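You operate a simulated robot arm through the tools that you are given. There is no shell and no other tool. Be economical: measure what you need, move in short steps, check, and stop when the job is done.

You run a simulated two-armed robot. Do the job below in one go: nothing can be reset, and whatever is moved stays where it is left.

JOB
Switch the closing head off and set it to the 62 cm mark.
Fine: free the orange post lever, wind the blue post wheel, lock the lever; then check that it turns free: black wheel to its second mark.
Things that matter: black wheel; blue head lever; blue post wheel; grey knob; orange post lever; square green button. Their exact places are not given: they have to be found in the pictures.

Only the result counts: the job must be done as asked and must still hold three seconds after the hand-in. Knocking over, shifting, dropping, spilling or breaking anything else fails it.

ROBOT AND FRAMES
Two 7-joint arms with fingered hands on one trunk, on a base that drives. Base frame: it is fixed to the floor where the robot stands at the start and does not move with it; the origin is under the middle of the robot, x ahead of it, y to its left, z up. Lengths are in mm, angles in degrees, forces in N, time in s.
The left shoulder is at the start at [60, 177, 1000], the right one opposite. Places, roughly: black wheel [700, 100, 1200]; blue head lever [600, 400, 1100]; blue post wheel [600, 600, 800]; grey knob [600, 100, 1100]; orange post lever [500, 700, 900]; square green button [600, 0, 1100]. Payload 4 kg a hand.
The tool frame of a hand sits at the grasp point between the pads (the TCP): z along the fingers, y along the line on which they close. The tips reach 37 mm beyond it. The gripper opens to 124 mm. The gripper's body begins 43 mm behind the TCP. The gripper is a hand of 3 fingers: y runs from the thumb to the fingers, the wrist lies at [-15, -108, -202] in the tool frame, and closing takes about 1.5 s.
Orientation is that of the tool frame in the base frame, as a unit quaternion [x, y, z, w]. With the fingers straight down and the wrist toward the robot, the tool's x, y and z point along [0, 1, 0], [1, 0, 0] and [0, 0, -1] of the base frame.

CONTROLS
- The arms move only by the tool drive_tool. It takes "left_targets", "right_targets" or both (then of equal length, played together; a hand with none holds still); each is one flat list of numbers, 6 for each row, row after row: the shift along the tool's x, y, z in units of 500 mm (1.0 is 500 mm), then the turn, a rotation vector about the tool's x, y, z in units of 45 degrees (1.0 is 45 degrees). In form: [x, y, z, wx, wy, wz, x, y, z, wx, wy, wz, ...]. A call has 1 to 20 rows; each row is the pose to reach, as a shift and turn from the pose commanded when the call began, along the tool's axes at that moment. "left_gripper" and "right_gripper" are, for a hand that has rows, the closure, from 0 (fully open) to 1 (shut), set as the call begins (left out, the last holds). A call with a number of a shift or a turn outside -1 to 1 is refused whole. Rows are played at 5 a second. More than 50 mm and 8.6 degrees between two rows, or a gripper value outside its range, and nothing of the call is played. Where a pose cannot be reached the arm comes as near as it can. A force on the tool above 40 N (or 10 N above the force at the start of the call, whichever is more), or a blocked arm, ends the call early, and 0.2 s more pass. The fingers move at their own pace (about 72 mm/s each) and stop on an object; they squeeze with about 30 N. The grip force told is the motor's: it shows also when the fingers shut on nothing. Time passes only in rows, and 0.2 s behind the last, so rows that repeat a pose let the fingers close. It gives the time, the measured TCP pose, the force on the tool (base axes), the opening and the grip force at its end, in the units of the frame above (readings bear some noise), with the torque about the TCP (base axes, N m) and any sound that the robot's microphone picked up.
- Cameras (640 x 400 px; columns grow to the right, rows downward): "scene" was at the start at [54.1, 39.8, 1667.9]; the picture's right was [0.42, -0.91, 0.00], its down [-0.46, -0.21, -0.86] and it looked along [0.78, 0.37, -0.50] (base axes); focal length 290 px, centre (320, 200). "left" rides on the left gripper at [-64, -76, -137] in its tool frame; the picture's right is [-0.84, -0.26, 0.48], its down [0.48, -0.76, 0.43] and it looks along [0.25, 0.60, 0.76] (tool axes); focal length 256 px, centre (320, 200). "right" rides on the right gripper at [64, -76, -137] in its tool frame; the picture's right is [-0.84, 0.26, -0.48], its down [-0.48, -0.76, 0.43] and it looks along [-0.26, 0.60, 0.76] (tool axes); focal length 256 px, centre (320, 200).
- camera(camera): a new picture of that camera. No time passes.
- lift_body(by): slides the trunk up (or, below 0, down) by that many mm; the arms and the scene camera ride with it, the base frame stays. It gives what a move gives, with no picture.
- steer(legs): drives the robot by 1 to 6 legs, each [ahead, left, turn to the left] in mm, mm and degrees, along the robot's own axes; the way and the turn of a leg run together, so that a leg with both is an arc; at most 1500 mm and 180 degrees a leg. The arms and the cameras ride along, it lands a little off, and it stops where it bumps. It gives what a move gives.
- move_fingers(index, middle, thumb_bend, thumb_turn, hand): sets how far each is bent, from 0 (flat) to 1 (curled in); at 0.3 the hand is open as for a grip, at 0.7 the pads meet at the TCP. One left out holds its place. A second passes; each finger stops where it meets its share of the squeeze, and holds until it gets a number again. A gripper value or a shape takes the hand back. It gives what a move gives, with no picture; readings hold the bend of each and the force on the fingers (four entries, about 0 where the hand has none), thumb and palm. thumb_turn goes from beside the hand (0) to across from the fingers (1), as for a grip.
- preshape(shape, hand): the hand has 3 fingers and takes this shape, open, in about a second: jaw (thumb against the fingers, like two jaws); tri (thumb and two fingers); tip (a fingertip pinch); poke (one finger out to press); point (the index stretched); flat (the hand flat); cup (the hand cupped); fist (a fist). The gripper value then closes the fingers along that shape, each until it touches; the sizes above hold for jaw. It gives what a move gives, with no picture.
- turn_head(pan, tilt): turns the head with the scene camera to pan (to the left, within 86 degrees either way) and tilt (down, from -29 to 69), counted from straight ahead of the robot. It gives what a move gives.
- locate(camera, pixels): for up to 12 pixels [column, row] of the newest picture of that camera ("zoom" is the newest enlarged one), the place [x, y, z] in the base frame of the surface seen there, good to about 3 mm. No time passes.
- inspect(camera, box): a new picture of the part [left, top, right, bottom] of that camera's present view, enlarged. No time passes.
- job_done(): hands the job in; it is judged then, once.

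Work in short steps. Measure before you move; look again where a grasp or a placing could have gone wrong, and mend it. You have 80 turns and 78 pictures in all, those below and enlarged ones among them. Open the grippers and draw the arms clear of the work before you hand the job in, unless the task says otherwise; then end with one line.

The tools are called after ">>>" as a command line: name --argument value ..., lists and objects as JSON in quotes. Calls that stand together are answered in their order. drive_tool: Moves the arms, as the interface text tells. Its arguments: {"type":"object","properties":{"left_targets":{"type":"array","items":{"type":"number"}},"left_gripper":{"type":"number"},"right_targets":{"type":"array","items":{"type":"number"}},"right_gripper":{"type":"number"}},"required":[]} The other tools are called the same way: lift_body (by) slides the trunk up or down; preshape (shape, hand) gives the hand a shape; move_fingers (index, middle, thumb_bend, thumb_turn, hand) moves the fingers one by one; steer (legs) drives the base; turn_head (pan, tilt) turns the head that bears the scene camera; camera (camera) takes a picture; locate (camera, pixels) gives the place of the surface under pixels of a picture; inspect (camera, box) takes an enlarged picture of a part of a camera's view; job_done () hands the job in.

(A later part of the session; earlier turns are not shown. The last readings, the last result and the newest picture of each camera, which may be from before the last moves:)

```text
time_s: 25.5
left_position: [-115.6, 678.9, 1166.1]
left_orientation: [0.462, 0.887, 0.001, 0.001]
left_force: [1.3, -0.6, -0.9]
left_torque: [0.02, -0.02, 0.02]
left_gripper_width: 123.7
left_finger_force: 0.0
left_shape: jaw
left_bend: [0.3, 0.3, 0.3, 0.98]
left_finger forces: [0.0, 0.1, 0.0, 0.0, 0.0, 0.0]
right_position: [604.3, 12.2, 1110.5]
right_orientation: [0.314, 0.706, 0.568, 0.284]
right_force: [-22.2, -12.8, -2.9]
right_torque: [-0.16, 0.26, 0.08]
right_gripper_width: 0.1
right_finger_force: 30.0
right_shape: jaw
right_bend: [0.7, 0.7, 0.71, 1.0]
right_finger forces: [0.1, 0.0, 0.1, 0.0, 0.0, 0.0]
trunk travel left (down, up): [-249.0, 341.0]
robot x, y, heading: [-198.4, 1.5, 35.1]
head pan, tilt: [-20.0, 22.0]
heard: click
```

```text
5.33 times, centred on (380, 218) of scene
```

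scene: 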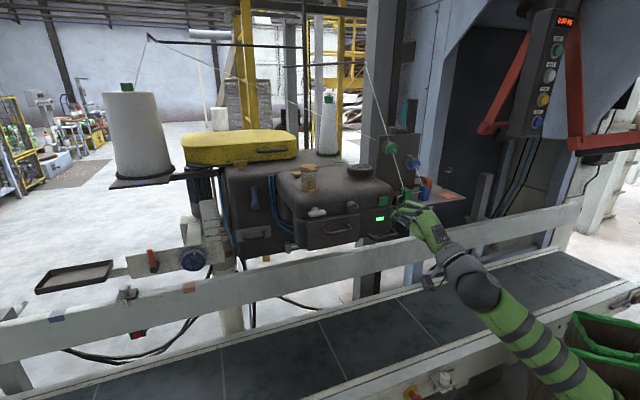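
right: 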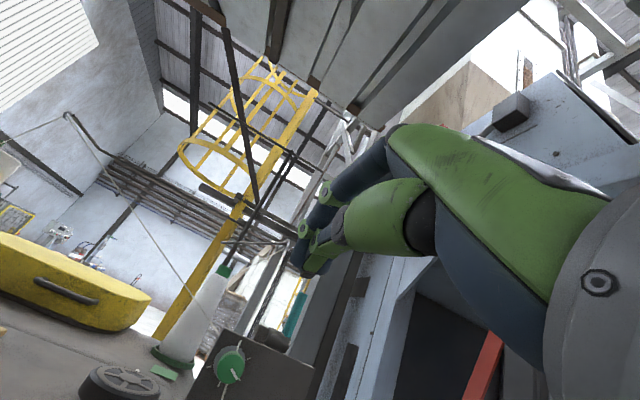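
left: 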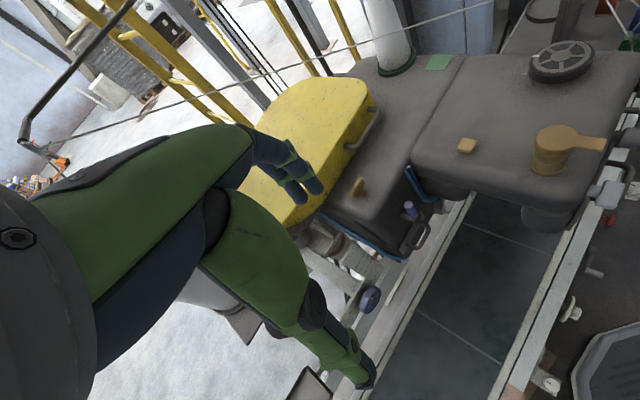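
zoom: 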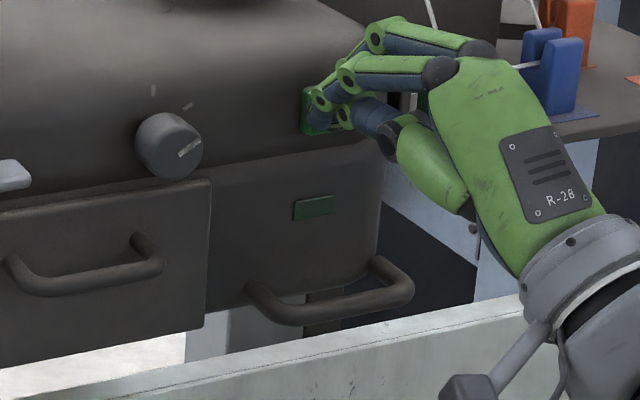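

Click heard and the lamp is dark: the head is off. I withdraw the right hand 250 mm along the normal and check the lamp.

>>> drive_tool --right_targets '[0.0077, -0.0185, -0.0975, 0, 0, 0, 0.0154, -0.037, -0.195, 0, 0, 0, 0.0231, -0.0555, -0.292, 0, 0, 0, 0.031, -0.074, -0.39, 0, 0, 0, 0.0385, -0.0925, -0.485, 0, 0, 0]'

>>> camera --camera "scene"

>>> inspect --camera "scene" --box '[110, 190, 250, 320]'

```text
time_s: 26.7
left_position: [-113.6, 680.2, 1165.2]
left_orientation: [0.461, 0.888, 0.0, 0.001]
left_force: [0.4, 0.7, 0.3]
left_torque: [0.0, -0.06, 0.01]
left_gripper_width: 123.5
left_finger_force: 0.1
left_shape: jaw
left_bend: [0.3, 0.3, 0.3, 0.98]
left_finger forces: [0.0, 0.0, 0.1, 0.1, 0.1, 0.0]
right_position: [403.3, -128.4, 1109.5]
right_orientation: [0.314, 0.706, 0.567, 0.283]
right_force: [-0.5, 0.4, -1.0]
right_torque: [-0.01, -0.01, 0.02]
right_gripper_width: 0.0
right_finger_force: 29.5
right_shape: jaw
right_bend: [0.7, 0.7, 0.71, 1.0]
right_finger forces: [0.1, 0.0, 0.0, 0.1, 0.0, 0.0]
trunk travel left (down, up): [-249.0, 341.0]
robot x, y, heading: [-201.5, 0.3, 35.0]
head pan, tilt: [-20.0, 22.0]
```

```text
45 pictures are left
```

scene: 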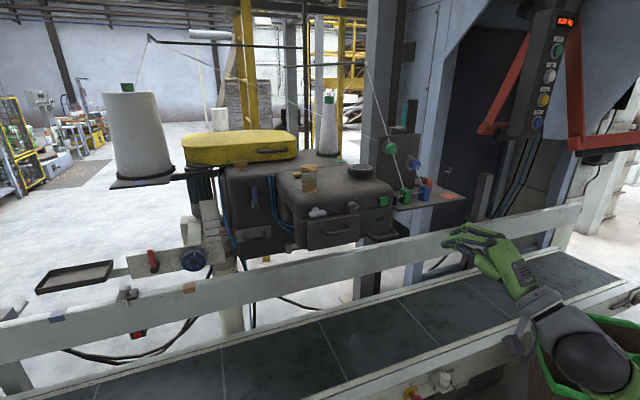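

```text
3.08 times, centred on (180, 255) of scene
```

zoom: 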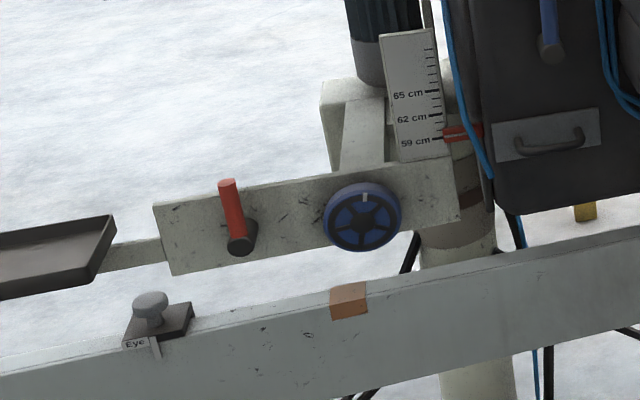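

Lamp is off. Now I measure wheel, lever, and beam in this enlarged view.

>>> locate --camera "zoom" --pixels '[[362, 222], [365, 197], [340, 225], [387, 215], [363, 248], [228, 182], [233, 215], [240, 245], [290, 220], [340, 290], [440, 200], [150, 300]]'

>>> inspect --camera "scene" --box '[140, 235, 220, 285]'

```text
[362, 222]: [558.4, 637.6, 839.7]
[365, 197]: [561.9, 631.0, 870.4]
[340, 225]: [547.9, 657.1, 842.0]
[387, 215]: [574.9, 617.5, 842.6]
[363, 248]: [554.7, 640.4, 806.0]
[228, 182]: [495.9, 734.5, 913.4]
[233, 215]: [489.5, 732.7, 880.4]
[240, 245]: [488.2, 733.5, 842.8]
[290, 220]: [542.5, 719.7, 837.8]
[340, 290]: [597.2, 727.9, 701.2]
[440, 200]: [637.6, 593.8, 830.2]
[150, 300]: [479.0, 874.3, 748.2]
```

```text
8.00 times, centred on (180, 260) of scene
```

zoom: 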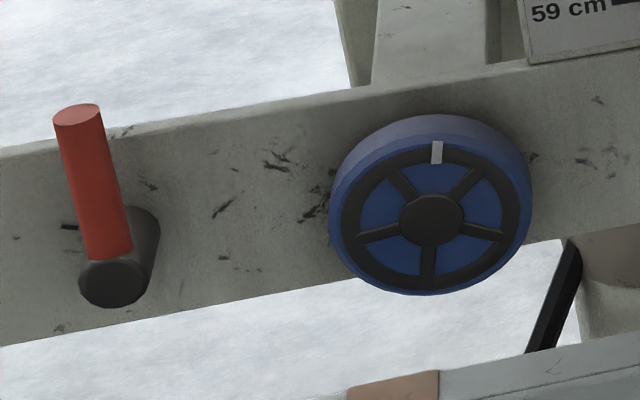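

The beam lies behind the plate, so the wheel (560,636,840) and lever (490,733, 850–915) are freely reachable from the front; a small black tick left of the lever hints its other position. I drive 150 mm ahead and bring the left hand to staging, half rotated.

>>> steer --legs '[[150, 0, 0]]'

>>> drive_tool --left_targets '[-0.0604, 0.0252, 0.0464, -0.055, 0.055, 0.055, -0.121, 0.0504, 0.0929, -0.11, 0.11, 0.11, -0.181, 0.0756, 0.139, -0.165, 0.165, 0.165, -0.242, 0.101, 0.186, -0.22, 0.22, 0.22, -0.302, 0.126, 0.232, -0.275, 0.275, 0.275, -0.363, 0.151, 0.279, -0.33, 0.33, 0.33, -0.423, 0.1765, 0.325, -0.385, 0.385, 0.385, -0.483, 0.202, 0.371, -0.44, 0.44, 0.44, -0.544, 0.227, 0.418, -0.495, 0.495, 0.495, -0.604, 0.252, 0.464, -0.55, 0.55, 0.55, -0.665, 0.277, 0.511, -0.605, 0.605, 0.605, -0.725, 0.303, 0.557, -0.66, 0.66, 0.66, -0.786, 0.328, 0.604, -0.715, 0.715, 0.715, -0.846, 0.353, 0.65, -0.77, 0.77, 0.77]'

>>> camera --camera "scene"

```text
time_s: 28.1
left_position: [9.4, 768.0, 1164.4]
left_orientation: [0.462, 0.887, 0.0, 0.0]
left_force: [0.0, -0.9, 0.0]
left_torque: [0.01, 0.01, 0.0]
left_gripper_width: 123.6
left_finger_force: 0.1
left_shape: jaw
left_bend: [0.3, 0.3, 0.3, 0.98]
left_finger forces: [0.0, 0.0, 0.0, 0.1, 0.1, 0.0]
right_position: [527.1, -43.0, 1110.3]
right_orientation: [0.315, 0.706, 0.567, 0.283]
right_force: [-0.9, 0.7, 0.1]
right_torque: [0.01, 0.02, 0.03]
right_gripper_width: 0.0
right_finger_force: 29.7
right_shape: jaw
right_bend: [0.7, 0.7, 0.71, 1.0]
right_finger forces: [0.0, 0.0, 0.1, 0.0, 0.0, 0.0]
trunk travel left (down, up): [-249.0, 341.0]
robot x, y, heading: [-79.1, 87.2, 35.2]
head pan, tilt: [-20.0, 22.0]
```

```text
time_s: 31.1
left_position: [397.4, 521.0, 840.2]
left_orientation: [0.656, 0.635, 0.39, -0.122]
left_force: [0.1, -0.2, 0.2]
left_torque: [0.02, 0.03, -0.01]
left_gripper_width: 123.8
left_finger_force: 0.1
left_shape: jaw
left_bend: [0.3, 0.3, 0.3, 0.98]
left_finger forces: [0.0, 0.1, 0.0, 0.0, 0.0, 0.1]
right_position: [527.8, -42.0, 1109.7]
right_orientation: [0.314, 0.706, 0.567, 0.283]
right_force: [0.4, 0.6, -0.6]
right_torque: [0.01, 0.01, 0.02]
right_gripper_width: 0.0
right_finger_force: 30.5
right_shape: jaw
right_bend: [0.7, 0.7, 0.71, 1.0]
right_finger forces: [0.0, 0.0, 0.0, 0.0, 0.1, 0.1]
trunk travel left (down, up): [-249.0, 341.0]
robot x, y, heading: [-76.3, 87.9, 35.2]
head pan, tilt: [-20.0, 22.0]
```

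```text
42 pictures are left
```

scene: 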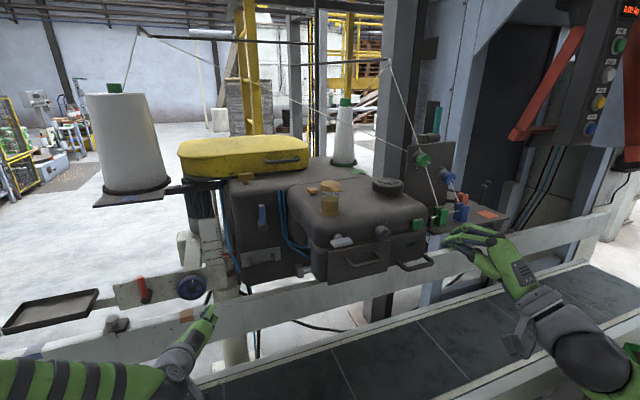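

Everything was reachable. I finish the rotation (second 60°) so the left hand points at the plate with closing line horizontal.

>>> drive_tool --left_targets '[0, 0, 0, -0.1, 0.1, 0.1, 0, 0, 0, -0.2, 0.2, 0.2, 0, 0, 0, -0.3, 0.3, 0.3, 0, 0, 0, -0.4, 0.4, 0.4, 0, 0, 0, -0.5, 0.5, 0.5, 0, 0, 0, -0.6, 0.6, 0.6, 0, 0, 0, -0.69, 0.69, 0.69, 0, 0, 0, -0.77, 0.77, 0.77]'

>>> camera --camera "left"

```text
time_s: 32.9
left_position: [397.1, 521.4, 840.4]
left_orientation: [0.679, 0.537, 0.477, -0.151]
left_force: [0.3, 0.6, -0.9]
left_torque: [0.0, -0.02, 0.02]
left_gripper_width: 123.7
left_finger_force: 0.1
left_shape: jaw
left_bend: [0.3, 0.3, 0.3, 0.98]
left_finger forces: [0.0, 0.0, 0.0, 0.1, 0.0, 0.1]
left hand out of reach, approached as far as the arm can: row 3, 4, 5, 6, 7, 8
right_position: [528.3, -41.9, 1109.2]
right_orientation: [0.314, 0.706, 0.568, 0.283]
right_force: [0.2, 0.0, -0.1]
right_torque: [-0.02, 0.0, -0.01]
right_gripper_width: 0.0
right_finger_force: 29.9
right_shape: jaw
right_bend: [0.7, 0.7, 0.71, 1.0]
right_finger forces: [0.1, 0.0, 0.1, 0.1, 0.1, 0.0]
trunk travel left (down, up): [-249.0, 341.0]
robot x, y, heading: [-77.8, 84.8, 35.1]
head pan, tilt: [-20.0, 22.0]
```

```text
41 pictures are left
```

left: 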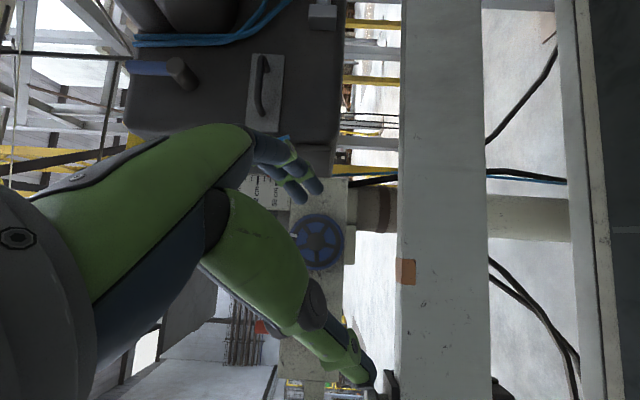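

The wrist limit shows when the hand is close to the body. I back the base 100 mm so the arm is more stretched, then command the level pose 80 mm before the wheel.

>>> steer --legs '[[-100, 0, 0]]'

>>> drive_tool --left_targets '[0.027, 0.044, 0.071, 0, 0, 0, 0.054, 0.087, 0.142, 0, 0, 0, 0.082, 0.131, 0.213, -0.09, 0.09, 0.09, 0.109, 0.174, 0.284, -0.18, 0.18, 0.18, 0.136, 0.218, 0.355, -0.28, 0.28, 0.28, 0.136, 0.218, 0.355, -0.38, 0.38, 0.38, 0.136, 0.218, 0.355, -0.475, 0.475, 0.475, 0.136, 0.218, 0.355, -0.569, 0.57, 0.567]'

```text
time_s: 34.0
left_position: [315.0, 464.1, 841.4]
left_orientation: [0.679, 0.537, 0.478, -0.15]
left_force: [-0.3, -0.4, -0.3]
left_torque: [0.0, -0.02, 0.03]
left_gripper_width: 123.6
left_finger_force: 0.0
left_shape: jaw
left_bend: [0.3, 0.3, 0.3, 0.98]
left_finger forces: [0.0, 0.0, 0.1, 0.0, 0.0, 0.1]
right_position: [446.5, -100.3, 1110.4]
right_orientation: [0.314, 0.707, 0.567, 0.283]
right_force: [-0.2, -0.6, -0.6]
right_torque: [-0.01, -0.01, 0.01]
right_gripper_width: 0.0
right_finger_force: 30.4
right_shape: jaw
right_bend: [0.7, 0.7, 0.71, 1.0]
right_finger forces: [0.1, 0.0, 0.0, 0.0, 0.0, 0.1]
trunk travel left (down, up): [-249.0, 341.0]
robot x, y, heading: [-158.8, 31.4, 35.1]
head pan, tilt: [-20.0, 22.0]
```

```text
time_s: 35.8
left_position: [495.0, 589.8, 840.7]
left_orientation: [0.673, 0.213, 0.676, -0.212]
left_force: [0.3, -0.1, 0.0]
left_torque: [-0.01, -0.04, 0.0]
left_gripper_width: 124.0
left_finger_force: 0.0
left_shape: jaw
left_bend: [0.3, 0.3, 0.3, 0.98]
left_finger forces: [0.1, 0.0, 0.0, 0.0, 0.1, 0.0]
left hand out of reach, approached as far as the arm can: row 3
right_position: [445.3, -100.6, 1109.6]
right_orientation: [0.316, 0.706, 0.567, 0.284]
right_force: [-0.3, 0.4, 0.2]
right_torque: [-0.01, -0.04, -0.01]
right_gripper_width: 0.1
right_finger_force: 30.2
right_shape: jaw
right_bend: [0.7, 0.7, 0.71, 1.0]
right_finger forces: [0.0, 0.1, 0.0, 0.0, 0.1, 0.0]
trunk travel left (down, up): [-249.0, 341.0]
robot x, y, heading: [-157.0, 28.0, 35.1]
head pan, tilt: [-20.0, 22.0]
```

The level pose is reached exactly. I half close the hand and go around the lever rod (centre about (493,735), z 890), staying 8 mm off the plate.

>>> drive_tool --left_gripper 0.5 --left_targets '[0.033, -0.08, 0, 0, 0, 0, 0.066, -0.16, 0, 0, 0, 0, 0.1, -0.24, 0, 0, 0, 0, 0.1, -0.24, 0, 0, 0, 0, 0.1, -0.24, 0, 0, 0, 0]'

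>>> camera --camera "left"

>>> inspect --camera "scene" --box '[60, 200, 260, 340]'

```text
time_s: 37.0
left_position: [425.5, 689.9, 890.4]
left_orientation: [0.673, 0.213, 0.675, -0.213]
left_force: [-0.4, 0.0, -0.2]
left_torque: [0.04, 0.01, 0.01]
left_gripper_width: 62.2
left_finger_force: 0.0
left_shape: jaw
left_bend: [0.42, 0.46, 0.56, 1.0]
left_finger forces: [0.1, 0.0, 0.0, 0.0, 0.0, 0.0]
right_position: [444.9, -101.0, 1110.8]
right_orientation: [0.316, 0.706, 0.567, 0.284]
right_force: [0.0, 1.1, 0.1]
right_torque: [-0.01, 0.01, 0.02]
right_gripper_width: 0.2
right_finger_force: 30.2
right_shape: jaw
right_bend: [0.7, 0.7, 0.71, 1.0]
right_finger forces: [0.1, 0.0, 0.0, 0.0, 0.0, 0.0]
trunk travel left (down, up): [-249.0, 341.0]
robot x, y, heading: [-160.1, 30.2, 35.1]
head pan, tilt: [-20.0, 22.0]
```

```text
40 pictures are left
```

left: 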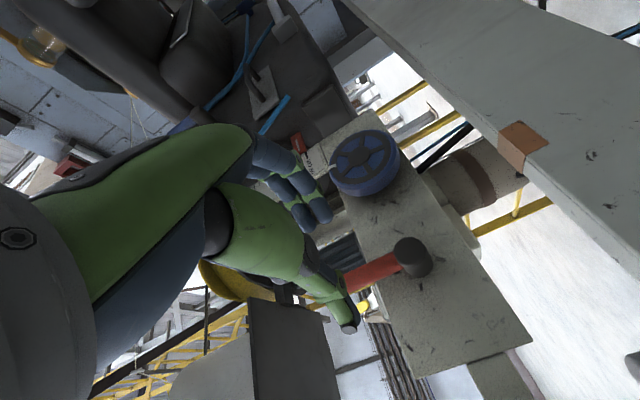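

```text
2.86 times, centred on (160, 270) of scene
```

zoom: 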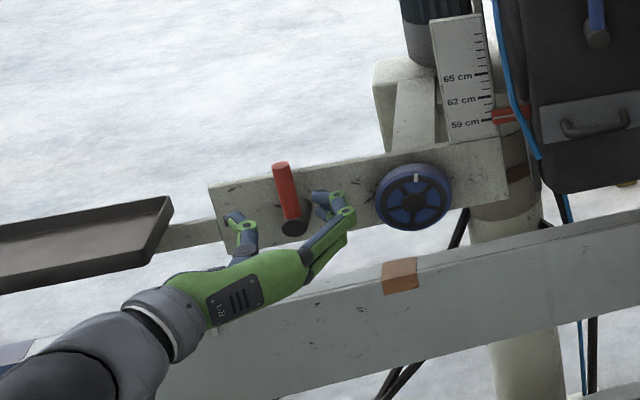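

The rod is centred between thumb and fingers. I move 67 mm ahead and close on the rod.

>>> drive_tool --left_targets '[0, 0, 0.067, 0, 0, 0, 0, 0, 0.134, 0, 0, 0]'

>>> drive_tool --left_gripper 1 --left_targets '[0, 0, 0, 0, 0, 0, 0, 0, 0, 0, 0, 0, 0, 0, 0, 0, 0, 0, 0, 0, 0, 0, 0, 0, 0, 0, 0, 0, 0, 0]'

>>> inspect --camera "scene" --box '[60, 200, 260, 340]'

```text
time_s: 37.6
left_position: [480.4, 728.2, 890.7]
left_orientation: [0.673, 0.214, 0.676, -0.213]
left_force: [-0.3, 0.1, 0.1]
left_torque: [0.02, 0.03, 0.0]
left_gripper_width: 62.1
left_finger_force: 0.0
left_shape: jaw
left_bend: [0.42, 0.46, 0.56, 1.0]
left_finger forces: [0.0, 0.0, 0.0, 0.0, 0.1, 0.0]
right_position: [445.1, -100.0, 1110.6]
right_orientation: [0.315, 0.707, 0.567, 0.283]
right_force: [-0.4, -1.3, -0.1]
right_torque: [0.01, -0.03, -0.01]
right_gripper_width: 0.1
right_finger_force: 30.3
right_shape: jaw
right_bend: [0.7, 0.7, 0.71, 1.0]
right_finger forces: [0.0, 0.1, 0.1, 0.0, 0.0, 0.0]
trunk travel left (down, up): [-249.0, 341.0]
robot x, y, heading: [-158.9, 28.9, 34.8]
head pan, tilt: [-20.0, 22.0]
```

```text
time_s: 38.8
left_position: [480.6, 729.3, 890.4]
left_orientation: [0.673, 0.214, 0.675, -0.214]
left_force: [-0.7, 8.5, 2.0]
left_torque: [-0.03, -0.07, -0.05]
left_gripper_width: 12.2
left_finger_force: 30.1
left_shape: jaw
left_bend: [0.7, 0.7, 0.6, 1.0]
left_finger forces: [20.2, 7.2, 0.0, 0.1, 35.3, 0.0]
right_position: [446.2, -99.4, 1110.3]
right_orientation: [0.315, 0.707, 0.567, 0.284]
right_force: [0.4, 0.0, -0.4]
right_torque: [-0.04, 0.0, -0.01]
right_gripper_width: 0.0
right_finger_force: 29.9
right_shape: jaw
right_bend: [0.7, 0.7, 0.71, 1.0]
right_finger forces: [0.0, 0.0, 0.0, 0.0, 0.0, 0.0]
trunk travel left (down, up): [-249.0, 341.0]
robot x, y, heading: [-156.8, 30.3, 35.4]
head pan, tilt: [-20.0, 22.0]
```

```text
2.86 times, centred on (160, 270) of scene
```

zoom: 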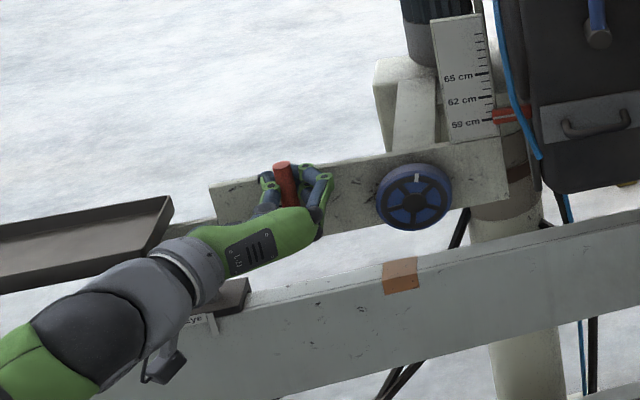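

The rod is held. I swing it counter-clockwise toward the black tick on the left, 45° first.

>>> drive_tool --left_targets '[-0.0008, -0.0125, 0, 0, 0, -0.1667, -0.0033, -0.0249, 0, 0, 0, -0.3333, -0.0073, -0.0367, 0, 0, 0, -0.5, -0.0129, -0.048, 0, 0, 0, -0.6667, -0.0198, -0.0584, 0, 0, 0, -0.8333, -0.0281, -0.0679, 0, 0, 0, -1.0]'

```text
time_s: 40.2
left_position: [460.9, 755.6, 877.8]
left_orientation: [0.54, 0.456, 0.705, 0.062]
left_force: [11.4, 10.8, 8.1]
left_torque: [0.08, -0.33, -0.07]
left_gripper_width: 10.0
left_finger_force: 30.1
left_shape: jaw
left_bend: [0.7, 0.7, 0.61, 1.0]
left_finger forces: [24.7, 9.7, 0.0, 0.1, 27.7, 0.0]
right_position: [446.8, -100.7, 1109.6]
right_orientation: [0.315, 0.707, 0.567, 0.283]
right_force: [0.0, 0.5, 0.0]
right_torque: [-0.04, -0.01, -0.03]
right_gripper_width: 0.0
right_finger_force: 30.5
right_shape: jaw
right_bend: [0.7, 0.7, 0.71, 1.0]
right_finger forces: [0.0, 0.0, 0.0, 0.0, 0.0, 0.1]
trunk travel left (down, up): [-249.0, 341.0]
robot x, y, heading: [-157.7, 28.9, 35.0]
head pan, tilt: [-20.0, 22.0]
```

The lever follows with low force. I continue the remaining 45° with the same arc.

>>> drive_tool --left_targets '[-0.0008, -0.0125, 0, 0, 0, -0.1667, -0.0033, -0.0249, 0, 0, 0, -0.3333, -0.0073, -0.0367, 0, 0, 0, -0.5, -0.0129, -0.048, 0, 0, 0, -0.6667, -0.0198, -0.0584, 0, 0, 0, -0.8333, -0.0281, -0.0679, 0, 0, 0, -1.0]'

>>> inspect --camera "scene" --box '[60, 200, 260, 340]'

```text
time_s: 41.6
left_position: [452.7, 766.5, 848.2]
left_orientation: [0.324, 0.625, 0.629, 0.33]
left_force: [12.1, 21.0, 28.1]
left_torque: [0.23, -0.48, 0.18]
left_gripper_width: 3.7
left_finger_force: 30.2
left_shape: jaw
left_bend: [0.7, 0.7, 0.64, 1.0]
left_finger forces: [28.3, 15.6, 0.0, 0.0, 17.4, 0.0]
right_position: [445.1, -101.1, 1111.0]
right_orientation: [0.315, 0.707, 0.567, 0.283]
right_force: [0.4, 0.0, -0.6]
right_torque: [0.01, 0.01, 0.02]
right_gripper_width: 0.0
right_finger_force: 29.2
right_shape: jaw
right_bend: [0.7, 0.7, 0.71, 1.0]
right_finger forces: [0.0, 0.0, 0.1, 0.0, 0.0, 0.0]
trunk travel left (down, up): [-249.0, 341.0]
robot x, y, heading: [-161.4, 31.9, 35.0]
head pan, tilt: [-20.0, 22.0]
```

```text
2.86 times, centred on (160, 270) of scene
```

zoom: 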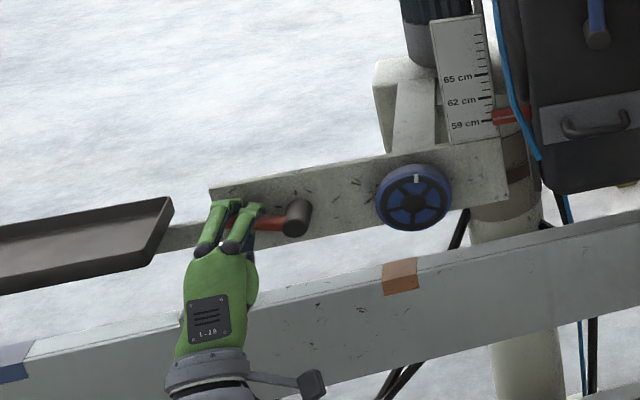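

The lever points left now. I open the hand, draw back and inspect the lever against the tick.

>>> drive_tool --left_gripper 0.4 --left_targets '[0, 0, 0, 0, 0, 0, 0, 0, 0, 0, 0, 0, 0, 0, 0, 0, 0, 0, 0, 0, 0, 0, 0, 0, 0, 0, -0.08, 0, 0, 0, 0, 0, -0.16, 0, 0, 0, 0, 0, -0.24, 0, 0, 0]'

>>> inspect --camera "scene" --box '[110, 230, 230, 310]'

```text
time_s: 43.2
left_position: [353.6, 696.4, 842.8]
left_orientation: [0.325, 0.628, 0.628, 0.326]
left_force: [0.2, -0.3, 0.5]
left_torque: [0.01, 0.0, 0.01]
left_gripper_width: 74.2
left_finger_force: 0.1
left_shape: jaw
left_bend: [0.38, 0.42, 0.53, 0.99]
left_finger forces: [0.0, 0.0, 0.0, 0.0, 0.0, 0.0]
right_position: [446.4, -100.8, 1110.2]
right_orientation: [0.315, 0.706, 0.567, 0.283]
right_force: [0.3, -0.2, 0.6]
right_torque: [0.0, -0.05, 0.03]
right_gripper_width: 0.0
right_finger_force: 30.1
right_shape: jaw
right_bend: [0.7, 0.7, 0.71, 1.0]
right_finger forces: [0.0, 0.1, 0.0, 0.0, 0.0, 0.0]
trunk travel left (down, up): [-249.0, 341.0]
robot x, y, heading: [-158.4, 28.2, 34.8]
head pan, tilt: [-20.0, 22.0]
```

```text
5.00 times, centred on (170, 270) of scene
```

zoom: 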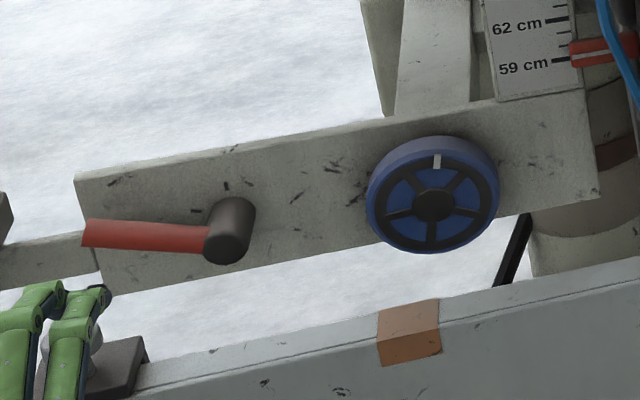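

The lever now sits on the left tick (freed). I bring the fully open hand in front of the blue wheel and over its rim.

>>> drive_tool --left_gripper 0 --left_targets '[-0.083, -0.002, 0, 0, 0, 0, -0.166, -0.004, 0, 0, 0, 0, -0.249, -0.005, 0, 0, 0, 0, -0.332, -0.006, 0, 0, 0, 0, -0.332, -0.006, 0.07, 0, 0, 0, -0.332, -0.006, 0.14, 0, 0, 0]'

>>> camera --camera "left"

>>> inspect --camera "scene" --box '[110, 230, 250, 320]'

```text
time_s: 44.6
left_position: [506.8, 601.4, 838.6]
left_orientation: [0.325, 0.627, 0.628, 0.327]
left_force: [-0.4, 0.3, -0.2]
left_torque: [-0.02, -0.02, -0.01]
left_gripper_width: 123.6
left_finger_force: 0.0
left_shape: jaw
left_bend: [0.3, 0.3, 0.3, 0.98]
left_finger forces: [0.0, 0.0, 0.1, 0.1, 0.0, 0.0]
right_position: [445.4, -100.5, 1109.9]
right_orientation: [0.316, 0.706, 0.567, 0.284]
right_force: [-0.6, 0.0, 0.9]
right_torque: [-0.02, -0.02, -0.03]
right_gripper_width: 0.0
right_finger_force: 29.9
right_shape: jaw
right_bend: [0.7, 0.7, 0.71, 1.0]
right_finger forces: [0.0, 0.1, 0.1, 0.0, 0.0, 0.1]
trunk travel left (down, up): [-249.0, 341.0]
robot x, y, heading: [-159.0, 27.3, 35.0]
head pan, tilt: [-20.0, 22.0]
```

```text
35 pictures are left
```

left: 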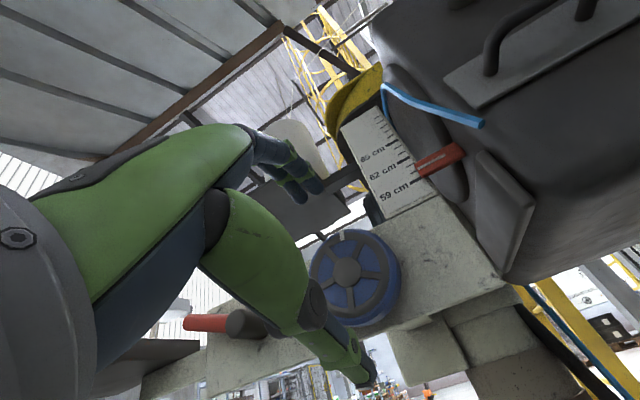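

```text
4.44 times, centred on (180, 275) of scene
```

zoom: 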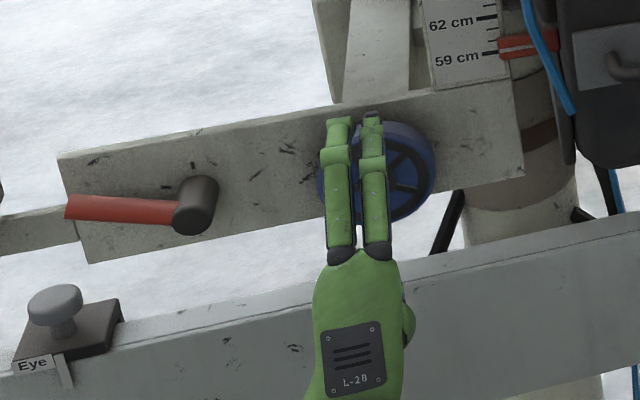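

Aligned with the wheel. I advance 50 mm and close on the rim.

>>> drive_tool --left_targets '[0, 0.003, 0.05, 0, 0, 0, 0, 0.003, 0.1, 0, 0, 0]'

>>> drive_tool --left_gripper 1 --left_targets '[0, 0, 0, 0, 0, 0, 0, 0, 0, 0, 0, 0, 0, 0, 0, 0, 0, 0, 0, 0, 0, 0, 0, 0]'

```text
time_s: 45.2
left_position: [547.0, 630.6, 842.2]
left_orientation: [0.325, 0.627, 0.628, 0.327]
left_force: [-1.0, -0.6, 0.1]
left_torque: [0.01, 0.01, 0.02]
left_gripper_width: 123.7
left_finger_force: 0.1
left_shape: jaw
left_bend: [0.3, 0.3, 0.3, 0.98]
left_finger forces: [0.0, 0.0, 0.0, 0.0, 0.0, 0.0]
right_position: [445.7, -101.0, 1110.2]
right_orientation: [0.315, 0.706, 0.568, 0.284]
right_force: [0.1, -0.2, 0.5]
right_torque: [-0.02, -0.01, 0.01]
right_gripper_width: 0.0
right_finger_force: 29.7
right_shape: jaw
right_bend: [0.7, 0.7, 0.71, 1.0]
right_finger forces: [0.1, 0.1, 0.1, 0.1, 0.0, 0.0]
trunk travel left (down, up): [-249.0, 341.0]
robot x, y, heading: [-157.9, 25.8, 34.7]
head pan, tilt: [-20.0, 22.0]
```

```text
time_s: 46.2
left_position: [547.6, 629.1, 839.4]
left_orientation: [0.326, 0.627, 0.627, 0.328]
left_force: [-9.8, -7.8, -7.1]
left_torque: [-0.24, 0.36, -0.02]
left_gripper_width: 81.3
left_finger_force: 29.8
left_shape: jaw
left_bend: [0.39, 0.43, 0.47, 0.99]
left_finger forces: [16.2, 9.2, 0.1, 0.0, 35.2, 0.0]
right_position: [445.7, -101.0, 1110.4]
right_orientation: [0.315, 0.706, 0.567, 0.284]
right_force: [0.8, 0.8, 0.3]
right_torque: [-0.01, 0.01, 0.0]
right_gripper_width: 0.0
right_finger_force: 30.2
right_shape: jaw
right_bend: [0.7, 0.7, 0.71, 1.0]
right_finger forces: [0.1, 0.1, 0.0, 0.0, 0.0, 0.1]
trunk travel left (down, up): [-249.0, 341.0]
robot x, y, heading: [-156.7, 28.0, 35.0]
head pan, tilt: [-20.0, 22.0]
```

Held at 81 mm. I turn the wheel clockwise 45° and watch the pointer with the left camera.

>>> drive_tool --left_targets '[0, 0, 0, 0, 0, 0.167, 0, 0, 0, 0, 0, 0.333, 0, 0, 0, 0, 0, 0.5, 0, 0, 0, 0, 0, 0.667, 0, 0, 0, 0, 0, 0.833, 0, 0, 0, 0, 0, 1]'

>>> inspect --camera "scene" --box '[130, 210, 270, 300]'

```text
time_s: 47.6
left_position: [546.9, 629.4, 840.9]
left_orientation: [0.542, 0.454, 0.705, 0.061]
left_force: [-27.6, -13.2, -10.7]
left_torque: [-0.69, 0.81, 0.76]
left_gripper_width: 80.5
left_finger_force: 29.6
left_shape: jaw
left_bend: [0.4, 0.43, 0.47, 0.97]
left_finger forces: [16.3, 8.3, 0.1, 0.1, 50.0, 0.0]
right_position: [444.6, -101.1, 1111.0]
right_orientation: [0.315, 0.707, 0.567, 0.284]
right_force: [-0.3, 0.2, -0.2]
right_torque: [-0.03, 0.02, 0.02]
right_gripper_width: 0.0
right_finger_force: 29.3
right_shape: jaw
right_bend: [0.7, 0.7, 0.71, 1.0]
right_finger forces: [0.0, 0.1, 0.1, 0.0, 0.1, 0.0]
trunk travel left (down, up): [-249.0, 341.0]
robot x, y, heading: [-158.9, 30.7, 35.2]
head pan, tilt: [-20.0, 22.0]
```

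```text
4.44 times, centred on (200, 255) of scene
```

zoom: 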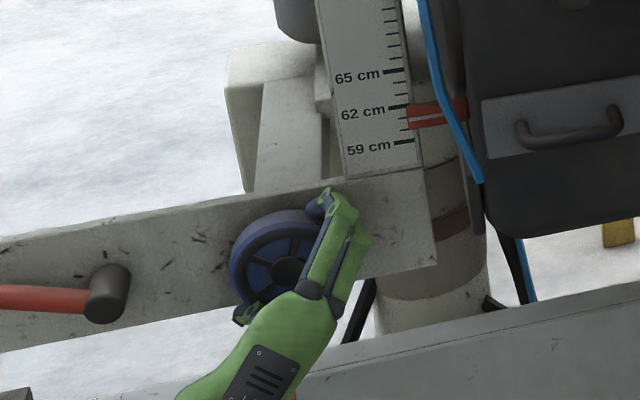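

45° raised the pointer to about 61. I enlarge the scale for a precise reading.

>>> inspect --camera "scene" --box '[200, 220, 240, 250]'

```text
13.33 times, centred on (220, 235) of scene
```

zoom: 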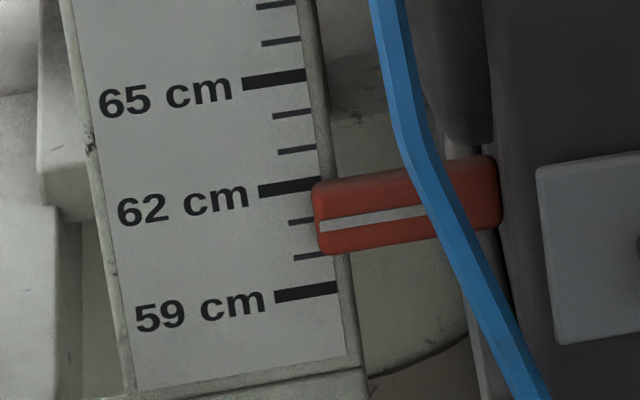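

I measure the heights of pointer line and tick marks to avoid parallax.

>>> locate --camera "zoom" --pixels '[[300, 186], [270, 191], [310, 291], [285, 296], [255, 84], [295, 77], [330, 226], [350, 222], [400, 215], [325, 227], [380, 218]]'

```text
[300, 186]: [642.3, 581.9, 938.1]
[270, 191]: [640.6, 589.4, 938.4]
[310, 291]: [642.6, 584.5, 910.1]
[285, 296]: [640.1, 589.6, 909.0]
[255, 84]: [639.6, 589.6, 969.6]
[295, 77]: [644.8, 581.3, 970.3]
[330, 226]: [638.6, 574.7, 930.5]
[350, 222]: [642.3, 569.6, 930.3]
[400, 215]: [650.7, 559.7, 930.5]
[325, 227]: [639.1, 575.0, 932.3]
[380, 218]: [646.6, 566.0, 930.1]
```

Heights: pointer 930.5, tick 62 at 938.2, so it reads about 61.2 cm. I turn 25° more and measure again.

>>> drive_tool --left_targets '[0, 0, 0, 0, 0, 0.14, 0, 0, 0, 0, 0, 0.28, 0, 0, 0, 0, 0, 0.42, 0, 0, 0, 0, 0, 0.556, 0, 0, 0, 0, 0, 0.556]'

>>> inspect --camera "scene" --box '[200, 220, 240, 250]'

```text
time_s: 48.8
left_position: [548.4, 629.2, 843.4]
left_orientation: [0.627, 0.326, 0.702, -0.093]
left_force: [-28.5, -14.5, -11.9]
left_torque: [-0.48, 0.66, 1.12]
left_gripper_width: 80.4
left_finger_force: 29.9
left_shape: jaw
left_bend: [0.4, 0.44, 0.47, 0.96]
left_finger forces: [17.7, 7.5, 0.1, 0.0, 50.4, 0.1]
right_position: [445.1, -100.5, 1110.8]
right_orientation: [0.315, 0.707, 0.567, 0.284]
right_force: [0.1, 0.0, 0.3]
right_torque: [0.02, 0.03, 0.03]
right_gripper_width: 0.1
right_finger_force: 29.7
right_shape: jaw
right_bend: [0.7, 0.7, 0.71, 1.0]
right_finger forces: [0.1, 0.1, 0.1, 0.0, 0.0, 0.0]
trunk travel left (down, up): [-249.0, 341.0]
robot x, y, heading: [-158.6, 32.3, 35.0]
head pan, tilt: [-20.0, 22.0]
```

```text
13.33 times, centred on (220, 235) of scene
```

zoom: 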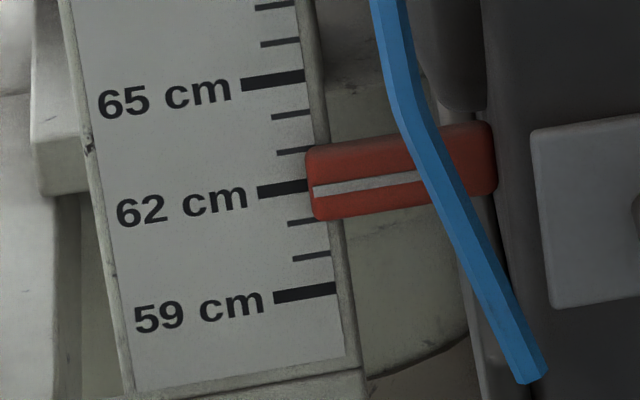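

I measure again with several points.

>>> locate --camera "zoom" --pixels '[[300, 186], [285, 189], [270, 191], [305, 291], [285, 296], [315, 290], [320, 191], [340, 188], [360, 185], [380, 182], [400, 179], [330, 190]]'

```text
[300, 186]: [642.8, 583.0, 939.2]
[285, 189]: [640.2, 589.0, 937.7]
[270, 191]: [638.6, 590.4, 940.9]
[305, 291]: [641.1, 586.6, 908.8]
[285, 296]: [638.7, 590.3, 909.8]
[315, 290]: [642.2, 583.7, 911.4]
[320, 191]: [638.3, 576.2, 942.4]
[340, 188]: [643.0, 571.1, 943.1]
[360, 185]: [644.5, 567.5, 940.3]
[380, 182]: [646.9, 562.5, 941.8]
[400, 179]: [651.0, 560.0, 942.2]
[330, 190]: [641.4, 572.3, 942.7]
```

Pointer 942 vs tick 939.5: about 62.2. I turn back 5°.

>>> drive_tool --left_targets '[0, 0, 0, 0, 0, -0.06, 0, 0, 0, 0, 0, -0.11, 0, 0, 0, 0, 0, -0.11]'

>>> inspect --camera "scene" --box '[210, 225, 230, 240]'

>>> locate --camera "zoom" --pixels '[[200, 215], [220, 212], [240, 208], [260, 205], [280, 201], [250, 206], [330, 228], [350, 225], [370, 222], [390, 219], [410, 216], [340, 226]]'

```text
time_s: 49.6
left_position: [548.5, 630.4, 842.1]
left_orientation: [0.611, 0.354, 0.705, -0.061]
left_force: [-26.7, -13.8, -10.8]
left_torque: [-0.44, 0.68, 0.98]
left_gripper_width: 80.6
left_finger_force: 29.8
left_shape: jaw
left_bend: [0.4, 0.44, 0.47, 0.97]
left_finger forces: [17.7, 8.6, 0.0, 0.0, 50.2, 0.0]
right_position: [444.1, -100.6, 1111.3]
right_orientation: [0.315, 0.706, 0.567, 0.284]
right_force: [-0.2, -1.1, 0.5]
right_torque: [-0.01, -0.01, -0.03]
right_gripper_width: 0.0
right_finger_force: 29.8
right_shape: jaw
right_bend: [0.7, 0.7, 0.71, 1.0]
right_finger forces: [0.1, 0.0, 0.0, 0.0, 0.0, 0.0]
trunk travel left (down, up): [-249.0, 341.0]
robot x, y, heading: [-158.0, 27.9, 35.1]
head pan, tilt: [-20.0, 22.0]
```

```text
16.00 times, centred on (220, 232) of scene
```

zoom: 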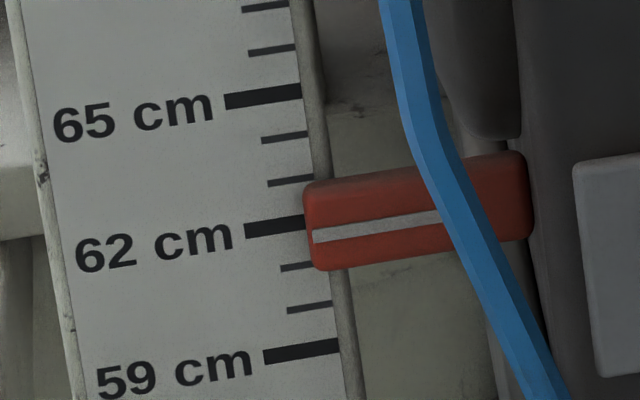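

```text
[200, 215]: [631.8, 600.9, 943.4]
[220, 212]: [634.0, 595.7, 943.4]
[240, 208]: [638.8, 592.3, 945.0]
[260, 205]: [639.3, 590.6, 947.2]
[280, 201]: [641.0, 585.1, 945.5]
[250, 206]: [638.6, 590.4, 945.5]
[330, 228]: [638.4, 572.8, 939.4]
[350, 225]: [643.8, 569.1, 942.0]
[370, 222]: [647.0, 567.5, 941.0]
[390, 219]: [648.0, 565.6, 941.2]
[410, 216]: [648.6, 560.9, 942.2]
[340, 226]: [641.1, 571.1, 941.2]
```

Tick 62 and pointer agree after allowing for parallax (about 4 mm): 62.0. I release the wheel, back off, roll the hand back and go left toward the lever.

>>> drive_tool --left_gripper 0 --left_targets '[0, 0, 0, 0, 0, 0, 0, 0, 0, 0, 0, 0, 0, 0, 0, 0, 0, 0, 0, 0, 0, 0, 0, 0, 0, 0, -0.08, 0, 0, 0, 0, 0, -0.16, 0, 0, 0, 0, 0, -0.23, 0, 0, 0, 0, 0, -0.23, 0, 0, -0.17, 0, 0, -0.23, 0, 0, -0.34, 0, 0, -0.23, 0, 0, -0.51, 0, 0, -0.23, 0, 0, -0.68, 0, 0, -0.23, 0, 0, -0.85, 0, 0, -0.23, 0, 0, -1]'

>>> drive_tool --left_gripper 0.5 --left_targets '[0.064, -0.023, 0, 0, 0, -0.0884, 0.127, -0.046, 0, 0, 0, -0.177, 0.19, -0.069, 0, 0, 0, -0.265, 0.254, -0.0925, 0, 0, 0, -0.354, 0.3176, -0.1156, 0, 0, 0, -0.442]'

>>> camera --camera "scene"

>>> inspect --camera "scene" --box '[100, 220, 240, 310]'

```text
time_s: 52.4
left_position: [454.0, 564.5, 841.2]
left_orientation: [0.428, 0.561, 0.675, 0.213]
left_force: [-0.3, -0.9, 0.6]
left_torque: [0.01, 0.0, 0.01]
left_gripper_width: 123.6
left_finger_force: 0.1
left_shape: jaw
left_bend: [0.3, 0.3, 0.3, 0.98]
left_finger forces: [0.0, 0.1, 0.1, 0.0, 0.0, 0.0]
right_position: [446.2, -100.3, 1110.9]
right_orientation: [0.314, 0.706, 0.568, 0.283]
right_force: [-0.6, -0.1, 0.4]
right_torque: [-0.01, 0.0, -0.03]
right_gripper_width: 0.0
right_finger_force: 29.9
right_shape: jaw
right_bend: [0.7, 0.7, 0.71, 1.0]
right_finger forces: [0.0, 0.0, 0.0, 0.0, 0.0, 0.0]
trunk travel left (down, up): [-249.0, 341.0]
robot x, y, heading: [-164.0, 29.7, 34.9]
head pan, tilt: [-20.0, 22.0]
```

```text
time_s: 53.6
left_position: [358.6, 701.7, 841.0]
left_orientation: [0.327, 0.627, 0.628, 0.327]
left_force: [0.3, -0.2, -0.3]
left_torque: [-0.04, 0.03, 0.01]
left_gripper_width: 62.5
left_finger_force: 0.0
left_shape: jaw
left_bend: [0.42, 0.46, 0.56, 1.0]
left_finger forces: [0.1, 0.1, 0.0, 0.0, 0.0, 0.0]
right_position: [445.1, -100.8, 1110.1]
right_orientation: [0.315, 0.706, 0.567, 0.284]
right_force: [0.1, -0.1, -0.2]
right_torque: [0.0, 0.02, -0.01]
right_gripper_width: 0.0
right_finger_force: 30.2
right_shape: jaw
right_bend: [0.7, 0.7, 0.71, 1.0]
right_finger forces: [0.0, 0.0, 0.0, 0.1, 0.0, 0.0]
trunk travel left (down, up): [-249.0, 341.0]
robot x, y, heading: [-154.8, 27.8, 34.8]
head pan, tilt: [-20.0, 22.0]
```

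```text
29 pictures are left
```

scene: 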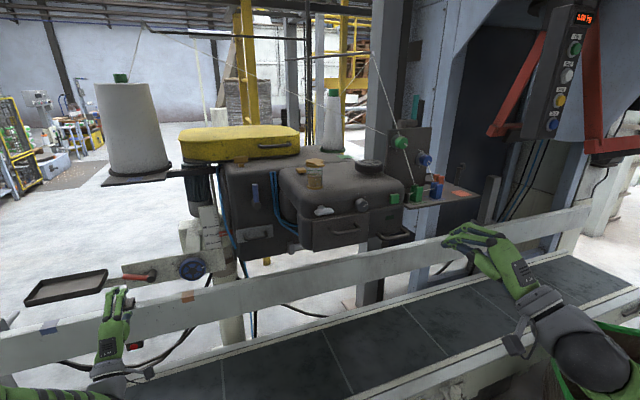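

```text
4.44 times, centred on (170, 265) of scene
```

zoom: 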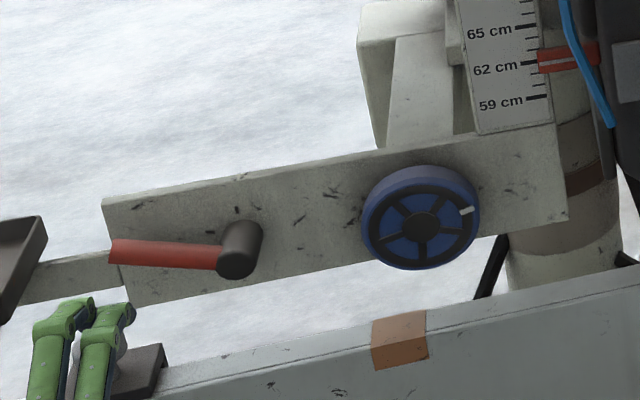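

The pointer stays at 62. I go over the lever rod, close, and swing it clockwise 45°.

>>> drive_tool --left_targets '[0, 0.002, 0.08, 0, 0, 0, 0, 0.002, 0.16, 0, 0, 0, 0, 0.002, 0.228, 0, 0, 0]'

>>> drive_tool --left_gripper 1 --left_targets '[0, 0, 0, 0, 0, 0, 0, 0, 0, 0, 0, 0, 0, 0, 0, 0, 0, 0, 0, 0, 0, 0, 0, 0, 0, 0, 0, 0, 0, 0]'

>>> drive_tool --left_targets '[-0.0008, 0.0125, 0, 0, 0, 0.1667, -0.0033, 0.0249, 0, 0, 0, 0.3333, -0.0073, 0.0367, 0, 0, 0, 0.5, -0.0129, 0.048, 0, 0, 0, 0.6667, -0.0198, 0.0584, 0, 0, 0, 0.8333, -0.0281, 0.0679, 0, 0, 0, 1.0]'

```text
time_s: 54.4
left_position: [451.2, 767.7, 842.0]
left_orientation: [0.327, 0.626, 0.628, 0.327]
left_force: [0.0, -0.4, -0.2]
left_torque: [-0.02, 0.02, 0.0]
left_gripper_width: 62.3
left_finger_force: 0.2
left_shape: jaw
left_bend: [0.42, 0.46, 0.56, 1.0]
left_finger forces: [0.1, 0.0, 0.0, 0.0, 0.0, 0.0]
right_position: [445.7, -100.1, 1109.2]
right_orientation: [0.314, 0.706, 0.568, 0.283]
right_force: [0.9, 0.5, 0.0]
right_torque: [-0.02, 0.01, 0.01]
right_gripper_width: 0.0
right_finger_force: 30.2
right_shape: jaw
right_bend: [0.7, 0.7, 0.71, 1.0]
right_finger forces: [0.1, 0.1, 0.0, 0.0, 0.0, 0.0]
trunk travel left (down, up): [-249.0, 341.0]
robot x, y, heading: [-159.1, 29.6, 35.0]
head pan, tilt: [-20.0, 22.0]
```

```text
time_s: 55.6
left_position: [452.5, 767.7, 841.2]
left_orientation: [0.327, 0.627, 0.627, 0.327]
left_force: [8.5, 6.0, -2.1]
left_torque: [0.0, 0.02, 0.0]
left_gripper_width: 7.0
left_finger_force: 30.0
left_shape: jaw
left_bend: [0.62, 0.62, 0.73, 1.0]
left_finger forces: [18.9, 9.4, 0.1, 0.0, 30.6, 0.1]
right_position: [446.4, -99.6, 1108.3]
right_orientation: [0.315, 0.707, 0.566, 0.283]
right_force: [-1.2, -0.8, -0.3]
right_torque: [0.03, -0.01, 0.01]
right_gripper_width: 0.0
right_finger_force: 30.5
right_shape: jaw
right_bend: [0.7, 0.7, 0.71, 1.0]
right_finger forces: [0.0, 0.0, 0.0, 0.0, 0.0, 0.1]
trunk travel left (down, up): [-249.0, 341.0]
robot x, y, heading: [-157.7, 29.5, 34.9]
head pan, tilt: [-20.0, 22.0]
```

```text
time_s: 57.0
left_position: [459.8, 756.7, 874.9]
left_orientation: [0.542, 0.454, 0.705, 0.059]
left_force: [14.3, 9.3, -4.2]
left_torque: [0.01, 0.22, 0.04]
left_gripper_width: 6.6
left_finger_force: 29.8
left_shape: jaw
left_bend: [0.63, 0.63, 0.73, 1.0]
left_finger forces: [20.7, 11.3, 0.0, 0.0, 30.2, 0.1]
right_position: [447.4, -99.4, 1109.8]
right_orientation: [0.315, 0.707, 0.567, 0.283]
right_force: [-0.4, -0.4, -0.2]
right_torque: [0.02, 0.01, -0.01]
right_gripper_width: 0.2
right_finger_force: 30.4
right_shape: jaw
right_bend: [0.7, 0.7, 0.71, 1.0]
right_finger forces: [0.1, 0.1, 0.0, 0.0, 0.0, 0.1]
trunk travel left (down, up): [-249.0, 341.0]
robot x, y, heading: [-161.1, 26.9, 35.0]
head pan, tilt: [-20.0, 22.0]
```

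It follows. I finish the swing to upright.

>>> drive_tool --left_targets '[-0.0008, 0.0125, 0, 0, 0, 0.1667, -0.0033, 0.0249, 0, 0, 0, 0.3333, -0.0073, 0.0367, 0, 0, 0, 0.5, -0.0129, 0.048, 0, 0, 0, 0.6667, -0.0198, 0.0584, 0, 0, 0, 0.8333, -0.0281, 0.0695, 0, 0, 0, 1.0, -0.0281, 0.0705, 0, 0, 0, 1.0]'

>>> drive_tool --left_gripper 0.4 --left_targets '[0, 0, 0, 0, 0, 0, 0, 0, 0, 0, 0, 0, 0, 0, 0, 0, 0, 0, 0, 0, 0, 0, 0, 0, 0, 0, -0.08, 0, 0, 0, 0, 0, -0.16, 0, 0, 0, 0, 0, -0.24, 0, 0, 0, 0, 0, -0.32, 0, 0, 0, 0, 0, -0.4, 0, 0, 0]'

>>> inspect --camera "scene" --box '[120, 230, 220, 295]'

>>> inspect --camera "scene" --box '[210, 225, 230, 240]'

```text
time_s: 58.6
left_position: [473.8, 735.8, 891.3]
left_orientation: [0.673, 0.215, 0.674, -0.216]
left_force: [-4.4, 38.9, 4.3]
left_torque: [-0.09, -0.08, 0.73]
left_gripper_width: 7.5
left_finger_force: 30.1
left_shape: jaw
left_bend: [0.65, 0.67, 0.68, 1.0]
left_finger forces: [23.3, 15.2, 0.0, 0.1, 51.6, 0.0]
right_position: [445.4, -95.8, 1110.4]
right_orientation: [0.313, 0.707, 0.567, 0.283]
right_force: [-0.3, 0.1, -0.4]
right_torque: [0.0, 0.0, 0.03]
right_gripper_width: 0.1
right_finger_force: 30.7
right_shape: jaw
right_bend: [0.7, 0.7, 0.71, 1.0]
right_finger forces: [0.0, 0.0, 0.0, 0.1, 0.1, 0.1]
trunk travel left (down, up): [-249.0, 341.0]
robot x, y, heading: [-157.8, 30.9, 35.1]
head pan, tilt: [-20.0, 22.0]
```

```text
time_s: 60.6
left_position: [316.0, 612.4, 891.7]
left_orientation: [0.673, 0.211, 0.676, -0.213]
left_force: [0.7, 0.7, 0.6]
left_torque: [-0.01, 0.01, 0.01]
left_gripper_width: 74.0
left_finger_force: 0.0
left_shape: jaw
left_bend: [0.38, 0.42, 0.53, 0.99]
left_finger forces: [0.0, 0.0, 0.0, 0.1, 0.0, 0.1]
right_position: [445.3, -100.0, 1109.8]
right_orientation: [0.314, 0.707, 0.568, 0.283]
right_force: [0.7, 0.5, -0.6]
right_torque: [-0.01, -0.01, -0.01]
right_gripper_width: 0.0
right_finger_force: 29.6
right_shape: jaw
right_bend: [0.7, 0.7, 0.71, 1.0]
right_finger forces: [0.0, 0.1, 0.1, 0.0, 0.1, 0.0]
trunk travel left (down, up): [-249.0, 341.0]
robot x, y, heading: [-161.3, 25.3, 35.0]
head pan, tilt: [-20.0, 22.0]
```

```text
6.15 times, centred on (170, 262) of scene
```

zoom: 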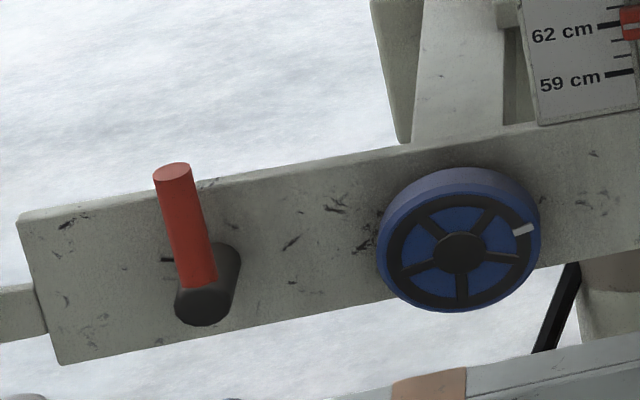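

```text
16.00 times, centred on (220, 232) of scene
```

zoom: 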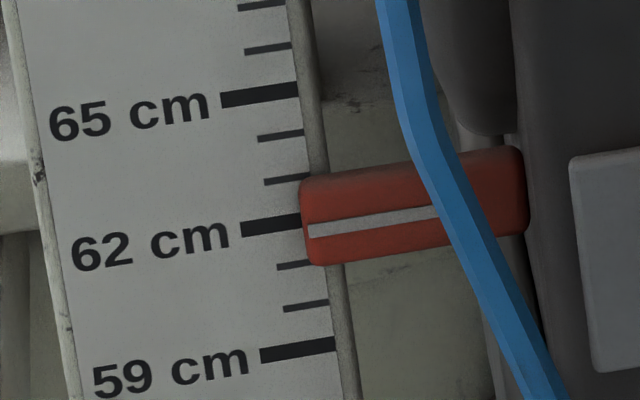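

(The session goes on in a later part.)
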